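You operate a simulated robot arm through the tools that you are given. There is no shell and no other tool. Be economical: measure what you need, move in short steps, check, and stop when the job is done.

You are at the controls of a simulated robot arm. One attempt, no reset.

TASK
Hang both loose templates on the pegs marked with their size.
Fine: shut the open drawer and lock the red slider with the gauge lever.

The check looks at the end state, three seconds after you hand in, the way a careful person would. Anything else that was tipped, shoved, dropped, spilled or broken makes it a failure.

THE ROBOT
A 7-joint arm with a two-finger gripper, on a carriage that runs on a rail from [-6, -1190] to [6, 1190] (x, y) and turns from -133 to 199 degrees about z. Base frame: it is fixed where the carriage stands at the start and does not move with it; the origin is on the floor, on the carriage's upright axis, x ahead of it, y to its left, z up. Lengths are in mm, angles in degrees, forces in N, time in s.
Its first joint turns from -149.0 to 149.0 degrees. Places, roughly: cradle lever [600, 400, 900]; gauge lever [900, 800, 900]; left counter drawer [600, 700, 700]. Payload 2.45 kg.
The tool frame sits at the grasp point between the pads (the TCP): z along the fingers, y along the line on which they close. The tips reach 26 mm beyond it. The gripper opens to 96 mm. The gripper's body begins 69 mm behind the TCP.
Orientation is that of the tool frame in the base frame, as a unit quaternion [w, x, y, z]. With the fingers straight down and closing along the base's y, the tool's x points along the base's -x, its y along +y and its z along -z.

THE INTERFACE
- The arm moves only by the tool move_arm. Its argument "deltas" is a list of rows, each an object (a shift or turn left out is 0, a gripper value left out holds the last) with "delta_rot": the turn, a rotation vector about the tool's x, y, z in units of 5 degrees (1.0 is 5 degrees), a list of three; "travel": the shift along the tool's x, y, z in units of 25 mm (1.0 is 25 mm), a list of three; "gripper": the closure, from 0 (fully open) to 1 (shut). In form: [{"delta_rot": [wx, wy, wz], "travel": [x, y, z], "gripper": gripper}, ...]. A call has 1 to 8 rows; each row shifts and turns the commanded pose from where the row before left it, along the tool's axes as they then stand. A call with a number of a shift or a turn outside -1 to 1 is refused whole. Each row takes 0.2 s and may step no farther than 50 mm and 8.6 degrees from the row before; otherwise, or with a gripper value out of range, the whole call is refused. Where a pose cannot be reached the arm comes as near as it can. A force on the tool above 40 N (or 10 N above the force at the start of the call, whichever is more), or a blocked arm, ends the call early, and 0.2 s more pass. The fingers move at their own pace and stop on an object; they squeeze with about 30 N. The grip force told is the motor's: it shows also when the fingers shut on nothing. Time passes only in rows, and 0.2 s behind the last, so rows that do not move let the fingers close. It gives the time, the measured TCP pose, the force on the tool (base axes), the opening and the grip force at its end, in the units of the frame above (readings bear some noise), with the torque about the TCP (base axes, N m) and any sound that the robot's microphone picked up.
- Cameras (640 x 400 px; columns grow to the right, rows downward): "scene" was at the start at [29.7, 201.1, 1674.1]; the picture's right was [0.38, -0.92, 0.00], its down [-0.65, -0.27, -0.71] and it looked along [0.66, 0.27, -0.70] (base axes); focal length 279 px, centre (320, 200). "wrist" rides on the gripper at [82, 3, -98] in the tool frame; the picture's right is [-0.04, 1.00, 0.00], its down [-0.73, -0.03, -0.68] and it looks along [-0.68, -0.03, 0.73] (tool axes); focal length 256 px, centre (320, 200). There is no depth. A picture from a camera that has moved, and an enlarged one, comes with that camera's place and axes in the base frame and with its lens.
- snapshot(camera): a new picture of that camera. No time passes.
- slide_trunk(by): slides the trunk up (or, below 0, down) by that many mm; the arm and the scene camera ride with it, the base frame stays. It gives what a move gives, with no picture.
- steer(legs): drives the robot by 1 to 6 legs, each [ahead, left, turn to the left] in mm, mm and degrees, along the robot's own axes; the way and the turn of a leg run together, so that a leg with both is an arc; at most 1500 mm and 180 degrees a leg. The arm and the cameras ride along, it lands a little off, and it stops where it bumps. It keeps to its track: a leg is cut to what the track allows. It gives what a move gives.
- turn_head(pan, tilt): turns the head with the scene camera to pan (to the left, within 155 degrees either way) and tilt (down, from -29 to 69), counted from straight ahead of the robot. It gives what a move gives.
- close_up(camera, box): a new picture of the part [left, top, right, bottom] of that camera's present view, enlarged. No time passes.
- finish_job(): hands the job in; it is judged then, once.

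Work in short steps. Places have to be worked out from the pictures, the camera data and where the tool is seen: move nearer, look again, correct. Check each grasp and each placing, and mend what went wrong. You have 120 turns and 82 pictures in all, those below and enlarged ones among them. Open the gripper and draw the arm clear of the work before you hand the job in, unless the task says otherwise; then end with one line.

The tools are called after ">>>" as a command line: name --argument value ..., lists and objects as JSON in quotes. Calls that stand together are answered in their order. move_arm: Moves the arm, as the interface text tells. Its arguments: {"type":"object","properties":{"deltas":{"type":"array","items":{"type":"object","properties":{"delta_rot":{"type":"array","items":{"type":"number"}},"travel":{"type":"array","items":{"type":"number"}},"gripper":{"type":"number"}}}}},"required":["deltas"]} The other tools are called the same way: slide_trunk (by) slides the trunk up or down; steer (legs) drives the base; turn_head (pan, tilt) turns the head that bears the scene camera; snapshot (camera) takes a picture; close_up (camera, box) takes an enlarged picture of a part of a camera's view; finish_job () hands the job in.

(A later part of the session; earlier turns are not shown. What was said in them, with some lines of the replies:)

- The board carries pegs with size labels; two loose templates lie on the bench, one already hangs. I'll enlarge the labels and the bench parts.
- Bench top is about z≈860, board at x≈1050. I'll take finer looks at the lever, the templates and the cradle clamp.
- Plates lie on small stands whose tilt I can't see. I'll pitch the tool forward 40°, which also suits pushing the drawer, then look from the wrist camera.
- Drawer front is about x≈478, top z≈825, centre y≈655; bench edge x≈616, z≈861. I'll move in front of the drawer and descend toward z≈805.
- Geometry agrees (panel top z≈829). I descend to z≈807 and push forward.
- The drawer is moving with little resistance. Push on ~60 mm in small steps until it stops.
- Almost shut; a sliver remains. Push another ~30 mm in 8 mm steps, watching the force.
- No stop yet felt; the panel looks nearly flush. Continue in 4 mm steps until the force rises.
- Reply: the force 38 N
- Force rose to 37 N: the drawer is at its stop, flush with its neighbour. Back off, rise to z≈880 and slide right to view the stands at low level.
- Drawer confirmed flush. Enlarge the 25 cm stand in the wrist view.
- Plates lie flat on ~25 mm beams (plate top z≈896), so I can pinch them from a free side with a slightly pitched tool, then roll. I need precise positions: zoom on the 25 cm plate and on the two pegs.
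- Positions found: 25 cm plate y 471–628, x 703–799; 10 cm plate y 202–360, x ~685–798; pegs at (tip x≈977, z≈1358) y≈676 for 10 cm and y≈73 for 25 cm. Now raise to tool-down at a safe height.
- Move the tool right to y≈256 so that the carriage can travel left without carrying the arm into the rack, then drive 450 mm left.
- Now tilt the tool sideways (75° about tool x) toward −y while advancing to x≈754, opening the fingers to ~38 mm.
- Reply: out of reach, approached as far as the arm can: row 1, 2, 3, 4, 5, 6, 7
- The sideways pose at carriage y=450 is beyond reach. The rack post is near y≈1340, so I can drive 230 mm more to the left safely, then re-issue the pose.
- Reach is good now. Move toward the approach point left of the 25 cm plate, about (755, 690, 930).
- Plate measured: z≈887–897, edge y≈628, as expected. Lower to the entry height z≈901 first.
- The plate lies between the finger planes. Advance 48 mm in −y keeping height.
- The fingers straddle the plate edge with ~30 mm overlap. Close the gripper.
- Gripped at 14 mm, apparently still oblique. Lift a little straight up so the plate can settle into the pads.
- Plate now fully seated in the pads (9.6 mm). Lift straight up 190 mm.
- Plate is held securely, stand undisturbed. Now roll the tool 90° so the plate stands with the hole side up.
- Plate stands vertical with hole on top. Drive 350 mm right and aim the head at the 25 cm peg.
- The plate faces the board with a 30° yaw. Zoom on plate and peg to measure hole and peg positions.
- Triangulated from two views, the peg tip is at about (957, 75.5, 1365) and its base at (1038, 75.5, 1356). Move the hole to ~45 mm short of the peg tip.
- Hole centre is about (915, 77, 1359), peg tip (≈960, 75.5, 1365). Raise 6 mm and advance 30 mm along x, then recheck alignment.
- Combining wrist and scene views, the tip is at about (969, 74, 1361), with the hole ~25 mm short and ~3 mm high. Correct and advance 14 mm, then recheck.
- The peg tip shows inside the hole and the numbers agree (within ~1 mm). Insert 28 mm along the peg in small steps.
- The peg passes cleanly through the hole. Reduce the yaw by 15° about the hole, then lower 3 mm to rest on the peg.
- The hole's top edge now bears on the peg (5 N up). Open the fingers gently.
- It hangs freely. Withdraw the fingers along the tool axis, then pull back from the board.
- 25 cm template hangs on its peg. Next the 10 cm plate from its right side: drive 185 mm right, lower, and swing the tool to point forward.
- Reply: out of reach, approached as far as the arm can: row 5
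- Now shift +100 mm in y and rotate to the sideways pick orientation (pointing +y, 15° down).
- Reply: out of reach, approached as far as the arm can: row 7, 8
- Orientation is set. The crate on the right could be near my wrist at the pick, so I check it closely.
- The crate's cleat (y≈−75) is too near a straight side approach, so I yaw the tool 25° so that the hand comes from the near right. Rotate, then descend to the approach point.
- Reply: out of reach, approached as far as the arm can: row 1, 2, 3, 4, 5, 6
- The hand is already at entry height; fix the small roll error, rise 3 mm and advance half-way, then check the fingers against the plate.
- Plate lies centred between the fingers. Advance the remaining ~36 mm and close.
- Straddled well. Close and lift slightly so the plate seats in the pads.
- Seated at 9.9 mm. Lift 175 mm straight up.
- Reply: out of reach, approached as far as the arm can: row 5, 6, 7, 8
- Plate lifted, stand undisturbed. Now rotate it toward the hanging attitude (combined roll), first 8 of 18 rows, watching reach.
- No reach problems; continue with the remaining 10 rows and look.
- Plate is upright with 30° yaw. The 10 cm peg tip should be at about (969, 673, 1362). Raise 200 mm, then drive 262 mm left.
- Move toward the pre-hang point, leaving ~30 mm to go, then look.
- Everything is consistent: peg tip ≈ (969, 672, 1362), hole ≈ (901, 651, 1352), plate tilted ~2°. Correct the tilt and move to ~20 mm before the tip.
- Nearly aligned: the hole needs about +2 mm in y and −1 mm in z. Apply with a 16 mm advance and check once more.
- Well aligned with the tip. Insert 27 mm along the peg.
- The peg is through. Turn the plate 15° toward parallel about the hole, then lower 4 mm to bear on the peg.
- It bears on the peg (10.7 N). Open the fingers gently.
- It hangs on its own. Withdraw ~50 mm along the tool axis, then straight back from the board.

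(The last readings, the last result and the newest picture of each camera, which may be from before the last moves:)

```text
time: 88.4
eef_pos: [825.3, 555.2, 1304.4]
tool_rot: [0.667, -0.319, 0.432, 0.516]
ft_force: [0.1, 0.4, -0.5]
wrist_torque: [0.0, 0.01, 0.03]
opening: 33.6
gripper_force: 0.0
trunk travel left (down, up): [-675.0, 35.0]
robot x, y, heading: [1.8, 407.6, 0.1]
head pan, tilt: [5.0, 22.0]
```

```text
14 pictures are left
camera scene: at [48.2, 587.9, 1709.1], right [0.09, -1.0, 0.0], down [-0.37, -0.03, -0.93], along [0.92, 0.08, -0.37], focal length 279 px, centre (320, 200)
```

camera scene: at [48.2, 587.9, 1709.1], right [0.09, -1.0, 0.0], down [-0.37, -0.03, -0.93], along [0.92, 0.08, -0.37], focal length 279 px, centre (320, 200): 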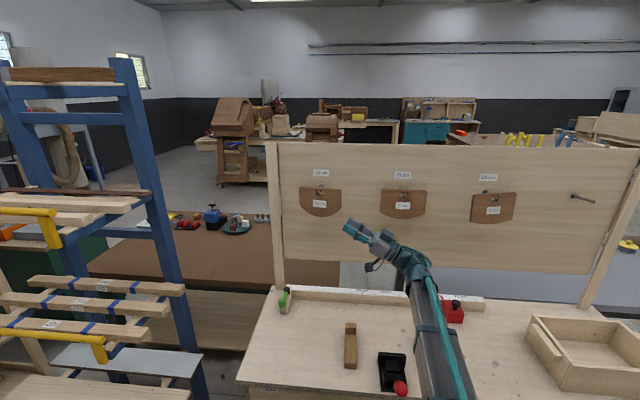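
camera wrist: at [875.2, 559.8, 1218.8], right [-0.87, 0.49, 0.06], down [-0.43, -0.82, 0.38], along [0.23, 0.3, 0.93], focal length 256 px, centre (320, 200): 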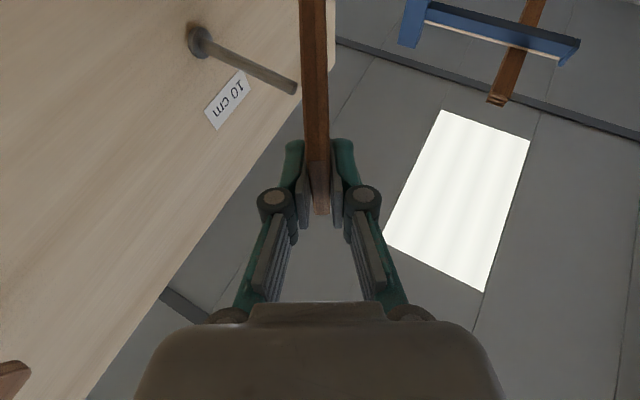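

All three templates hang on the board. Now the gauge lever: zoom in on it.

>>> close_up --camera "scene" --box '[264, 275, 312, 305]'

```text
13.33 times, centred on (288, 290) of scene
camera zoom: at [48.2, 587.9, 1709.1], right [0.09, -1.0, 0.0], down [-0.37, -0.03, -0.93], along [0.92, 0.08, -0.37], focal length 3720 px, centre (747, -1000)
```

zoom: 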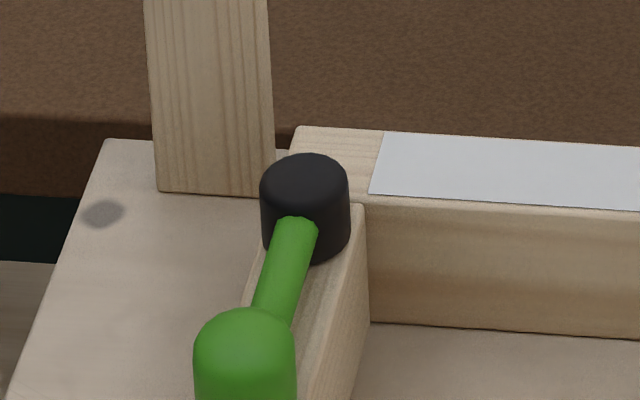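

Pivot is at about (963, 805), the green knob at (885, 807, 940), lever pointing toward me. Drive 200 mm left and turn the tool straight down with fingers closed.

>>> steer --legs '[[0, 200, 0]]'

>>> move_arm --deltas '[{"travel": [0, 1, 0], "gripper": 1}, {"travel": [0, 1, 0]}, {"travel": [0.9, 0, -0.4]}, {"travel": [0.9, 0, -0.4]}, {"travel": [0.9, 0, -0.4]}, {"travel": [0.9, 0, -0.4]}]'

>>> move_arm --deltas '[{"delta_rot": [0.738, 0.952, 0.456]}, {"delta_rot": [0.738, 0.952, 0.456]}, {"delta_rot": [0.738, 0.952, 0.456]}, {"delta_rot": [0.738, 0.952, 0.456]}, {"delta_rot": [0.738, 0.952, 0.456]}, {"delta_rot": [0.738, 0.952, 0.456]}, {"delta_rot": [0.738, 0.952, 0.456]}, {"delta_rot": [0.738, 0.952, 0.456]}]'

>>> move_arm --deltas '[{"delta_rot": [0.738, 0.952, 0.456]}, {"delta_rot": [0.738, 0.952, 0.456]}, {"delta_rot": [0.738, 0.952, 0.456]}, {"delta_rot": [0.738, 0.952, 0.456]}, {"delta_rot": [0.738, 0.952, 0.456]}, {"delta_rot": [0.738, 0.952, 0.456]}, {"delta_rot": [0.738, 0.952, 0.456]}, {"delta_rot": [0.738, 0.952, 0.456]}]'

>>> move_arm --deltas '[{"delta_rot": [0.738, 0.952, 0.456]}, {"delta_rot": [0.738, 0.952, 0.456]}, {"delta_rot": [0.738, 0.952, 0.456]}, {"delta_rot": [0.738, 0.952, 0.456]}]'

```text
time: 90.0
eef_pos: [825.7, 753.9, 1304.3]
tool_rot: [0.667, -0.318, 0.432, 0.516]
ft_force: [0.1, 0.6, 0.9]
wrist_torque: [0.02, -0.01, -0.06]
opening: 33.6
gripper_force: 0.0
trunk travel left (down, up): [-675.0, 35.0]
robot x, y, heading: [2.2, 607.1, 0.2]
head pan, tilt: [5.0, 22.0]
```

```text
time: 91.4
eef_pos: [777.4, 768.6, 1206.6]
tool_rot: [0.667, -0.319, 0.433, 0.516]
ft_force: [-0.2, -0.5, 0.6]
wrist_torque: [-0.04, -0.02, 0.01]
opening: 0.2
gripper_force: 28.0
trunk travel left (down, up): [-675.0, 35.0]
robot x, y, heading: [3.2, 608.4, 0.1]
head pan, tilt: [5.0, 22.0]
```

```text
time: 93.2
eef_pos: [776.7, 768.2, 1205.9]
tool_rot: [0.462, -0.219, 0.781, 0.358]
ft_force: [-0.9, -0.2, 0.3]
wrist_torque: [0.0, -0.04, 0.0]
opening: 0.0
gripper_force: 28.9
trunk travel left (down, up): [-675.0, 35.0]
robot x, y, heading: [3.9, 606.5, 0.3]
head pan, tilt: [5.0, 22.0]
```

```text
time: 95.0
eef_pos: [791.8, 693.0, 1181.6]
tool_rot: [0.166, -0.099, 0.972, 0.131]
ft_force: [1.3, -1.2, -0.6]
wrist_torque: [0.05, 0.06, 0.04]
opening: 0.0
gripper_force: 28.5
out of reach, approached as far as the arm can: row 6, 7, 8
trunk travel left (down, up): [-675.0, 35.0]
robot x, y, heading: [6.4, 607.5, 0.2]
head pan, tilt: [5.0, 22.0]
```

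```text
time: 96.0
eef_pos: [790.8, 681.6, 1181.0]
tool_rot: [0.148, -0.097, 0.975, 0.131]
ft_force: [1.2, 0.0, -0.6]
wrist_torque: [0.01, -0.01, -0.05]
opening: 0.1
gripper_force: 28.8
out of reach, approached as far as the arm can: row 1, 2, 3, 4
trunk travel left (down, up): [-675.0, 35.0]
robot x, y, heading: [3.9, 604.7, 0.0]
head pan, tilt: [5.0, 22.0]
```

The wrist meets a limit with the tool still ~23° off vertical. Straighten it while rolling the other way.

>>> move_arm --deltas '[{"delta_rot": [0.3, 0.4, -1]}, {"delta_rot": [0.5, 0.7, -0.9]}, {"delta_rot": [0.6, 0.8, -0.8]}, {"delta_rot": [0.6, 0.8, -0.8]}, {"delta_rot": [0.6, 0.8, -0.8]}]'

```text
time: 97.2
eef_pos: [788.1, 649.8, 1189.8]
tool_rot: [0.074, -0.289, 0.947, 0.12]
ft_force: [-0.4, 0.0, 0.3]
wrist_torque: [0.03, -0.02, -0.02]
opening: 0.0
gripper_force: 28.7
out of reach, approached as far as the arm can: row 1, 2, 3, 4, 5
trunk travel left (down, up): [-675.0, 35.0]
robot x, y, heading: [4.4, 609.4, 0.3]
head pan, tilt: [5.0, 22.0]
```

Likely the height limits it; lower by 125 mm, then finish straightening.

>>> move_arm --deltas '[{"travel": [0.21, -0.184, 0.961]}, {"travel": [0.21, -0.184, 0.961]}, {"travel": [0.21, -0.184, 0.961]}, {"travel": [0.21, -0.184, 0.961]}, {"travel": [0.21, -0.184, 0.961]}]'

```text
time: 98.4
eef_pos: [788.8, 650.0, 1064.3]
tool_rot: [0.075, -0.288, 0.947, 0.123]
ft_force: [-0.1, -0.4, 0.4]
wrist_torque: [-0.01, 0.0, -0.03]
opening: 0.0
gripper_force: 28.9
trunk travel left (down, up): [-675.0, 35.0]
robot x, y, heading: [3.7, 606.8, 0.2]
head pan, tilt: [5.0, 22.0]
```

Straighten the last 16°, then go above the right side of the knob at about (885, 765).

>>> move_arm --deltas '[{"delta_rot": [0.537, 0.607, 0]}, {"delta_rot": [0.537, 0.607, 0]}, {"delta_rot": [0.537, 0.607, 0]}, {"delta_rot": [0.537, 0.607, 0]}]'

>>> turn_head --pan 8 --tilt 38

```text
time: 99.4
eef_pos: [788.3, 649.8, 1064.0]
tool_rot: [0.074, -0.288, 0.947, 0.122]
ft_force: [-0.3, -0.3, -0.1]
wrist_torque: [0.0, 0.02, 0.0]
opening: 0.0
gripper_force: 28.9
out of reach, approached as far as the arm can: row 1, 2, 3, 4
trunk travel left (down, up): [-675.0, 35.0]
robot x, y, heading: [3.2, 607.7, 0.4]
head pan, tilt: [5.0, 22.0]
```

```text
time: 100.2
eef_pos: [788.0, 649.6, 1063.7]
tool_rot: [0.074, -0.288, 0.947, 0.123]
ft_force: [0.6, -0.2, -0.6]
wrist_torque: [0.0, 0.01, 0.01]
opening: 0.2
gripper_force: 28.9
trunk travel left (down, up): [-675.0, 35.0]
robot x, y, heading: [3.6, 606.2, -0.1]
head pan, tilt: [8.0, 38.0]
```

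The 16° lean is toward +y, which suits pushing the knob that way with the tip leading. Move over the knob's right side.

>>> move_arm --deltas '[{"travel": [-0.9, 0.22, 0.24]}, {"travel": [-0.9, 0.22, 0.24]}, {"travel": [-0.9, 0.22, 0.24]}, {"travel": [-0.9, 0.22, 0.24]}, {"travel": [-0.9, 0.22, 0.24]}, {"travel": [-0.9, 0.22, 0.24]}]'

>>> snapshot --camera "scene"

```text
time: 101.6
eef_pos: [885.3, 757.8, 1064.2]
tool_rot: [0.075, -0.288, 0.946, 0.128]
ft_force: [0.2, 0.1, 0.4]
wrist_torque: [0.0, 0.01, 0.02]
opening: 0.4
gripper_force: 28.6
trunk travel left (down, up): [-675.0, 35.0]
robot x, y, heading: [4.7, 609.8, 0.4]
head pan, tilt: [8.0, 38.0]
```

```text
12 pictures are left
camera scene: at [42.8, 789.7, 1683.9], right [0.14, -0.99, 0.0], down [-0.61, -0.09, -0.79], along [0.78, 0.11, -0.62], focal length 279 px, centre (320, 200)
```

scene: 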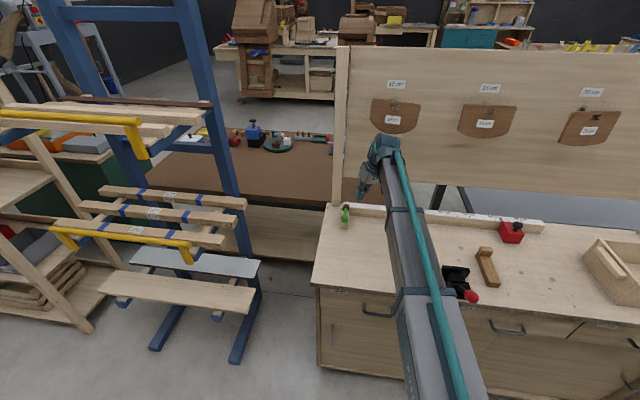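

Descend beside the knob to TCP z≈960 (tips ≈935).

>>> move_arm --deltas '[{"travel": [0.154, -0.12, 0.81]}, {"travel": [0.154, -0.12, 0.81]}, {"travel": [0.154, -0.12, 0.81]}, {"travel": [0.154, -0.12, 0.81]}, {"travel": [0.154, -0.12, 0.81]}]'

>>> close_up --camera "scene" --box '[313, 180, 393, 230]'

```text
time: 102.8
eef_pos: [882.7, 763.1, 960.5]
tool_rot: [0.076, -0.288, 0.946, 0.129]
ft_force: [-0.6, 0.5, -1.0]
wrist_torque: [0.01, 0.0, -0.02]
opening: 0.0
gripper_force: 27.8
trunk travel left (down, up): [-675.0, 35.0]
robot x, y, heading: [6.9, 607.2, 0.2]
head pan, tilt: [8.0, 38.0]
```

```text
8.00 times, centred on (353, 205) of scene
camera zoom: at [42.7, 789.4, 1683.9], right [0.14, -0.99, 0.0], down [-0.61, -0.09, -0.79], along [0.78, 0.11, -0.62], focal length 2232 px, centre (56, 160)
```

zoom: 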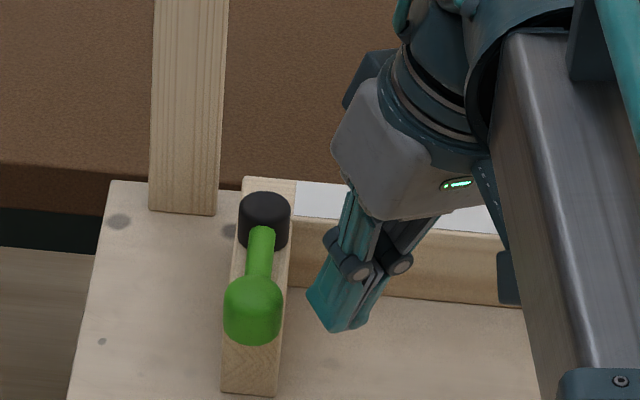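

The tip is right next to the knob at the right height. Push +y 30 mm in small steps, watching the force.

>>> move_arm --deltas '[{"travel": [-0.126, 0.193, 0.065]}, {"travel": [-0.126, 0.193, 0.065]}, {"travel": [-0.126, 0.193, 0.065]}, {"travel": [-0.126, 0.193, 0.065]}, {"travel": [-0.126, 0.193, 0.065]}]'

>>> close_up --camera "scene" --box '[313, 180, 393, 230]'

```text
time: 104.2
eef_pos: [881.4, 782.6, 964.6]
tool_rot: [0.077, -0.285, 0.947, 0.127]
ft_force: [-3.5, -10.2, 14.9]
wrist_torque: [0.03, 0.02, 0.0]
opening: 0.3
gripper_force: 28.8
trunk travel left (down, up): [-675.0, 35.0]
robot x, y, heading: [5.5, 605.5, 0.1]
head pan, tilt: [8.0, 38.0]
stopped in row 5: the force on the tool passed its limit at 42 N (the readings are from after the stop); the commanded pose is now the measured one
```

```text
8.00 times, centred on (353, 205) of scene
camera zoom: at [40.4, 787.9, 1684.1], right [0.14, -0.99, 0.0], down [-0.61, -0.08, -0.79], along [0.78, 0.11, -0.61], focal length 2232 px, centre (56, 160)
```

zoom: 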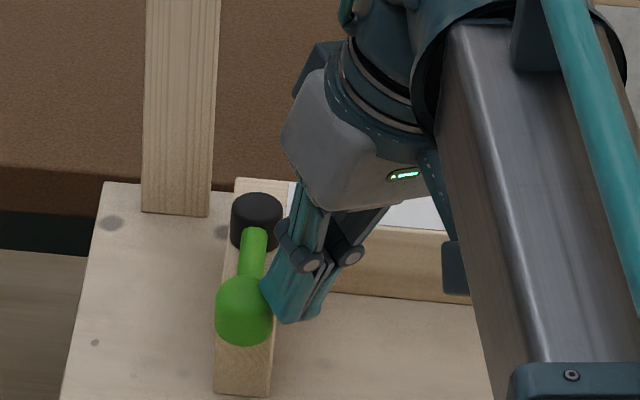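

Blocked toward +y, so the lever must swing the other way. Back off, rise, cross over the knob and come down on its left side.

>>> move_arm --deltas '[{"travel": [0.25, -0.4, -0.13]}, {"travel": [-0.21, 0.184, -0.96]}, {"travel": [-0.21, 0.184, -0.96]}, {"travel": [-0.21, 0.184, -0.96]}, {"travel": [-0.527, 0.804, 0.27]}, {"travel": [-0.527, 0.804, 0.27]}, {"travel": [-0.527, 0.804, 0.27]}]'

```text
time: 105.8
eef_pos: [885.0, 848.8, 1037.0]
tool_rot: [0.077, -0.286, 0.945, 0.136]
ft_force: [0.0, -0.2, -0.8]
wrist_torque: [-0.02, 0.02, 0.01]
opening: 0.0
gripper_force: 28.4
trunk travel left (down, up): [-675.0, 35.0]
robot x, y, heading: [5.5, 601.2, 0.2]
head pan, tilt: [8.0, 38.0]
```

Descend on the left side to TCP z≈960 and look.

>>> move_arm --deltas '[{"travel": [0.162, -0.142, 0.74]}, {"travel": [0.162, -0.142, 0.74]}, {"travel": [0.162, -0.142, 0.74]}, {"travel": [0.162, -0.142, 0.74]}]'

>>> close_up --camera "scene" --box '[313, 180, 393, 230]'

```text
time: 106.8
eef_pos: [885.8, 848.8, 960.5]
tool_rot: [0.078, -0.286, 0.946, 0.133]
ft_force: [0.4, -0.4, -0.6]
wrist_torque: [-0.04, -0.01, -0.05]
opening: 0.1
gripper_force: 28.2
trunk travel left (down, up): [-675.0, 35.0]
robot x, y, heading: [6.0, 605.8, -0.1]
head pan, tilt: [8.0, 38.0]
```

```text
8.00 times, centred on (353, 205) of scene
camera zoom: at [43.2, 788.9, 1683.9], right [0.14, -0.99, 0.0], down [-0.61, -0.09, -0.79], along [0.78, 0.11, -0.62], focal length 2232 px, centre (56, 160)
```

zoom: 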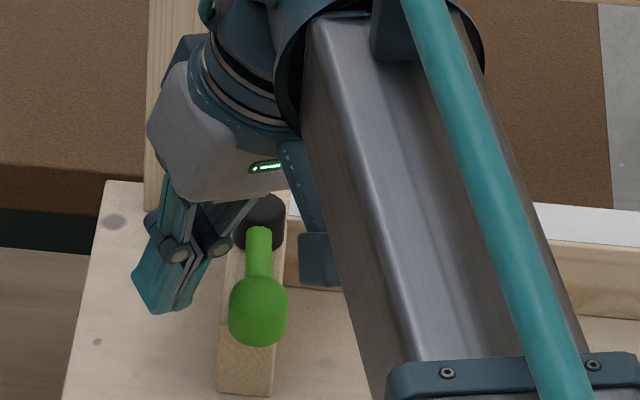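

Push toward −y, 42 mm in small steps with a slight +x drift for the arc.

>>> move_arm --deltas '[{"travel": [0.126, -0.193, -0.065]}, {"travel": [0.126, -0.193, -0.065]}, {"travel": [0.126, -0.193, -0.065]}, {"travel": [0.126, -0.193, -0.065]}, {"travel": [0.126, -0.193, -0.065]}, {"travel": [0.126, -0.193, -0.065]}, {"travel": [0.126, -0.193, -0.065]}]'

>>> close_up --camera "scene" --box '[313, 180, 393, 230]'

```text
time: 108.3
eef_pos: [884.2, 808.6, 959.2]
tool_rot: [0.076, -0.285, 0.946, 0.131]
ft_force: [-0.3, -0.2, 0.5]
wrist_torque: [0.01, 0.0, 0.04]
opening: 0.0
gripper_force: 29.2
trunk travel left (down, up): [-675.0, 35.0]
robot x, y, heading: [1.8, 606.2, -0.1]
head pan, tilt: [8.0, 38.0]
```

```text
8.00 times, centred on (353, 205) of scene
camera zoom: at [43.0, 788.8, 1683.9], right [0.14, -0.99, 0.0], down [-0.61, -0.09, -0.79], along [0.78, 0.11, -0.62], focal length 2232 px, centre (56, 160)
```

zoom: 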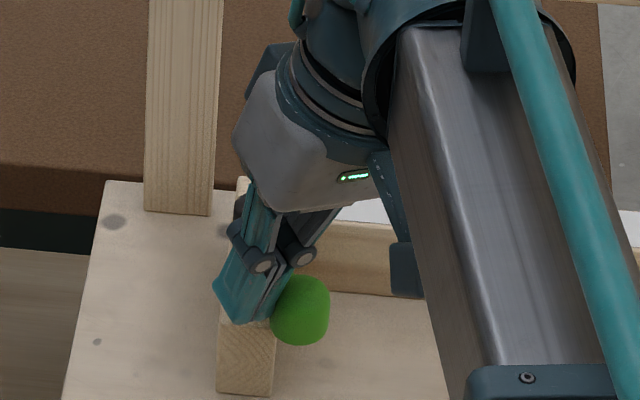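

The lever swings this way with little force. Follow its arc to about 75°.

>>> move_arm --deltas '[{"travel": [0.204, -0.384, -0.12]}, {"travel": [0.204, -0.384, -0.12]}, {"travel": [0.204, -0.384, -0.12]}, {"travel": [0.204, -0.384, -0.12]}, {"travel": [-0.01, -0.425, -0.08]}, {"travel": [-0.01, -0.425, -0.08]}, {"travel": [-0.13, -0.42, -0.05]}, {"travel": [-0.13, -0.42, -0.05]}]'

>>> close_up --camera "scene" --box '[313, 180, 393, 230]'

```text
time: 110.2
eef_pos: [911.5, 735.7, 958.3]
tool_rot: [0.073, -0.289, 0.946, 0.129]
ft_force: [-24.8, 12.9, -3.5]
wrist_torque: [0.22, 0.52, 0.26]
opening: 0.0
gripper_force: 28.3
trunk travel left (down, up): [-675.0, 35.0]
robot x, y, heading: [0.2, 606.6, 0.5]
head pan, tilt: [8.0, 38.0]
```

```text
8.00 times, centred on (353, 205) of scene
camera zoom: at [40.3, 790.7, 1683.7], right [0.14, -0.99, 0.0], down [-0.61, -0.09, -0.79], along [0.78, 0.11, -0.61], focal length 2232 px, centre (56, 160)
```

zoom: 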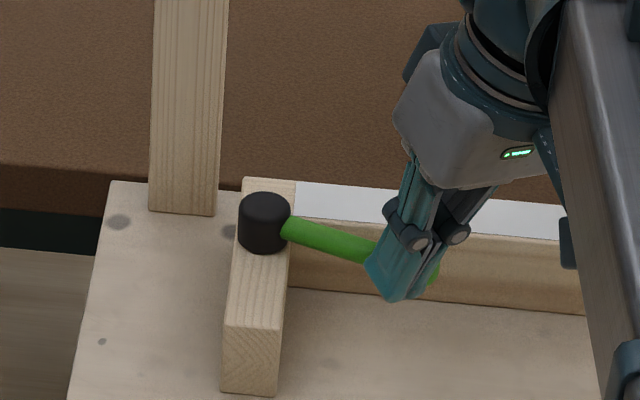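

At ~70–75° the resistance rose to 28 N, perhaps the stop. Push a few mm more to confirm it is fully home.

>>> move_arm --deltas '[{"travel": [-0.09, -0.09, 0]}, {"travel": [-0.09, -0.09, 0]}, {}]'

```text
time: 110.6
eef_pos: [910.8, 735.0, 958.9]
tool_rot: [0.07, -0.289, 0.946, 0.131]
ft_force: [-10.9, 5.1, 4.4]
wrist_torque: [0.1, 0.06, 0.09]
opening: 0.1
gripper_force: 28.0
trunk travel left (down, up): [-675.0, 35.0]
robot x, y, heading: [1.8, 606.7, 0.3]
head pan, tilt: [8.0, 38.0]
stopped in row 2: the force on the tool passed its limit at 42 N (the readings are from after the stop); the commanded pose is now the measured one
```

Hard stop reached at over 40 N; the lever is home. Back off, rise, and check.

>>> move_arm --deltas '[{"travel": [0.36, 0.62, 0.04]}, {"travel": [-0.21, 0.184, -0.96]}, {"travel": [-0.21, 0.184, -0.96]}, {"travel": [-0.21, 0.184, -0.96]}, {"travel": [-0.21, 0.184, -0.96]}, {"travel": [0.9, 0.4, 0]}, {"travel": [0.9, 0.4, 0]}, {"travel": [0.9, 0.4, 0]}]'

>>> snapshot --camera "scene"

```text
time: 112.4
eef_pos: [826.1, 727.7, 1050.6]
tool_rot: [0.071, -0.288, 0.946, 0.131]
ft_force: [-0.1, 0.6, -0.2]
wrist_torque: [0.0, 0.03, -0.02]
opening: 0.1
gripper_force: 28.2
trunk travel left (down, up): [-675.0, 35.0]
robot x, y, heading: [-0.1, 606.4, 0.0]
head pan, tilt: [8.0, 38.0]
```

```text
6 pictures are left
camera scene: at [42.4, 789.1, 1683.9], right [0.14, -0.99, 0.0], down [-0.61, -0.09, -0.79], along [0.78, 0.11, -0.62], focal length 279 px, centre (320, 200)
```

scene: 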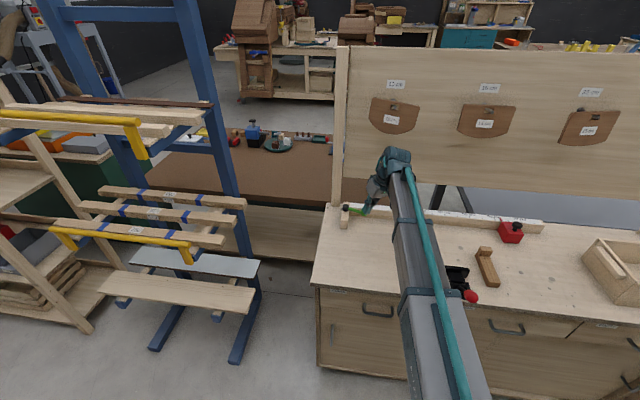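

Draw the arm further clear with the gripper open, then check lever, plates and slider closely.

>>> move_arm --deltas '[{"travel": [0.9, -0.36, -0.4], "gripper": 0}, {"travel": [0.9, -0.36, -0.4]}, {"travel": [0.9, -0.36, -0.4]}, {"travel": [0.9, -0.36, -0.4]}, {"travel": [0.9, -0.36, -0.4]}, {"travel": [0.9, -0.36, -0.4]}, {"travel": [0.9, -0.36, -0.4]}]'

>>> close_up --camera "scene" --box '[320, 180, 400, 230]'

>>> close_up --camera "scene" --box '[360, 60, 640, 235]'

```text
time: 114.0
eef_pos: [727.8, 573.8, 1071.9]
tool_rot: [0.07, -0.287, 0.946, 0.131]
ft_force: [0.4, -0.3, -0.3]
wrist_torque: [-0.03, 0.03, 0.03]
opening: 96.2
gripper_force: 0.0
trunk travel left (down, up): [-675.0, 35.0]
robot x, y, heading: [6.5, 607.6, -0.1]
head pan, tilt: [8.0, 38.0]
```

```text
8.00 times, centred on (360, 205) of scene
camera zoom: at [42.6, 788.9, 1683.9], right [0.14, -0.99, 0.0], down [-0.61, -0.09, -0.79], along [0.78, 0.11, -0.62], focal length 2232 px, centre (0, 160)
```

zoom: 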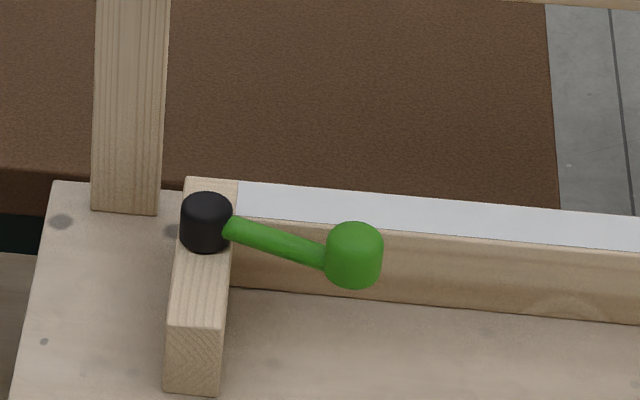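

```text
2.29 times, centred on (500, 148) of scene
camera zoom: at [42.6, 788.9, 1683.9], right [0.14, -0.99, 0.0], down [-0.61, -0.09, -0.79], along [0.78, 0.11, -0.62], focal length 638 px, centre (-91, 320)
```

zoom: 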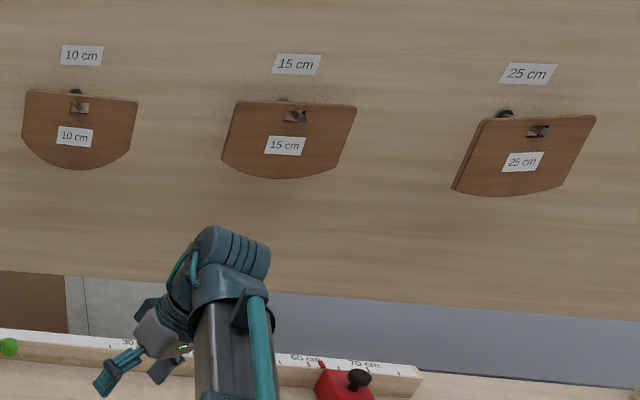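

Lever is at its stop, all templates hang on matching pegs, and the slider is unmoved. Retract the arm well off the bench.

>>> move_arm --deltas '[{"travel": [0.98, 0.68, -0.15]}, {"travel": [0.98, 0.68, -0.15]}, {"travel": [0.98, 0.68, -0.15]}, {"travel": [0.98, 0.68, -0.15]}, {"travel": [0.98, 0.68, -0.15]}]'

>>> snapshot --camera "scene"

```text
time: 115.2
eef_pos: [576.4, 572.1, 1081.9]
tool_rot: [0.07, -0.287, 0.946, 0.13]
ft_force: [-0.5, 0.4, -0.6]
wrist_torque: [-0.03, 0.02, 0.02]
opening: 96.1
gripper_force: 0.1
trunk travel left (down, up): [-675.0, 35.0]
robot x, y, heading: [6.0, 606.1, -0.2]
head pan, tilt: [8.0, 38.0]
```

```text
3 pictures are left
camera scene: at [42.4, 789.1, 1683.9], right [0.14, -0.99, 0.0], down [-0.61, -0.09, -0.79], along [0.78, 0.11, -0.62], focal length 279 px, centre (320, 200)
```

scene: 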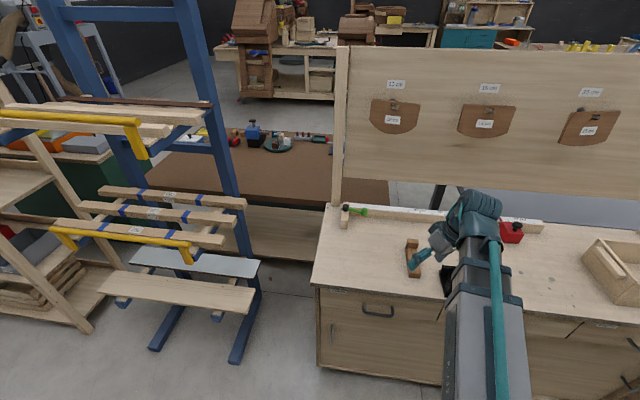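

The drawer is shut, the lever is at its stop, the templates are hung and the arm is clear. Handing in.

>>> finish_job

```text
The job is handed in.
```

The 10 cm and 25 cm templates hang on their matching pegs and the drawer is shut. The gauge lever is swung to its hard stop to lock the red slider; I didn't test the slider to confirm it holds.
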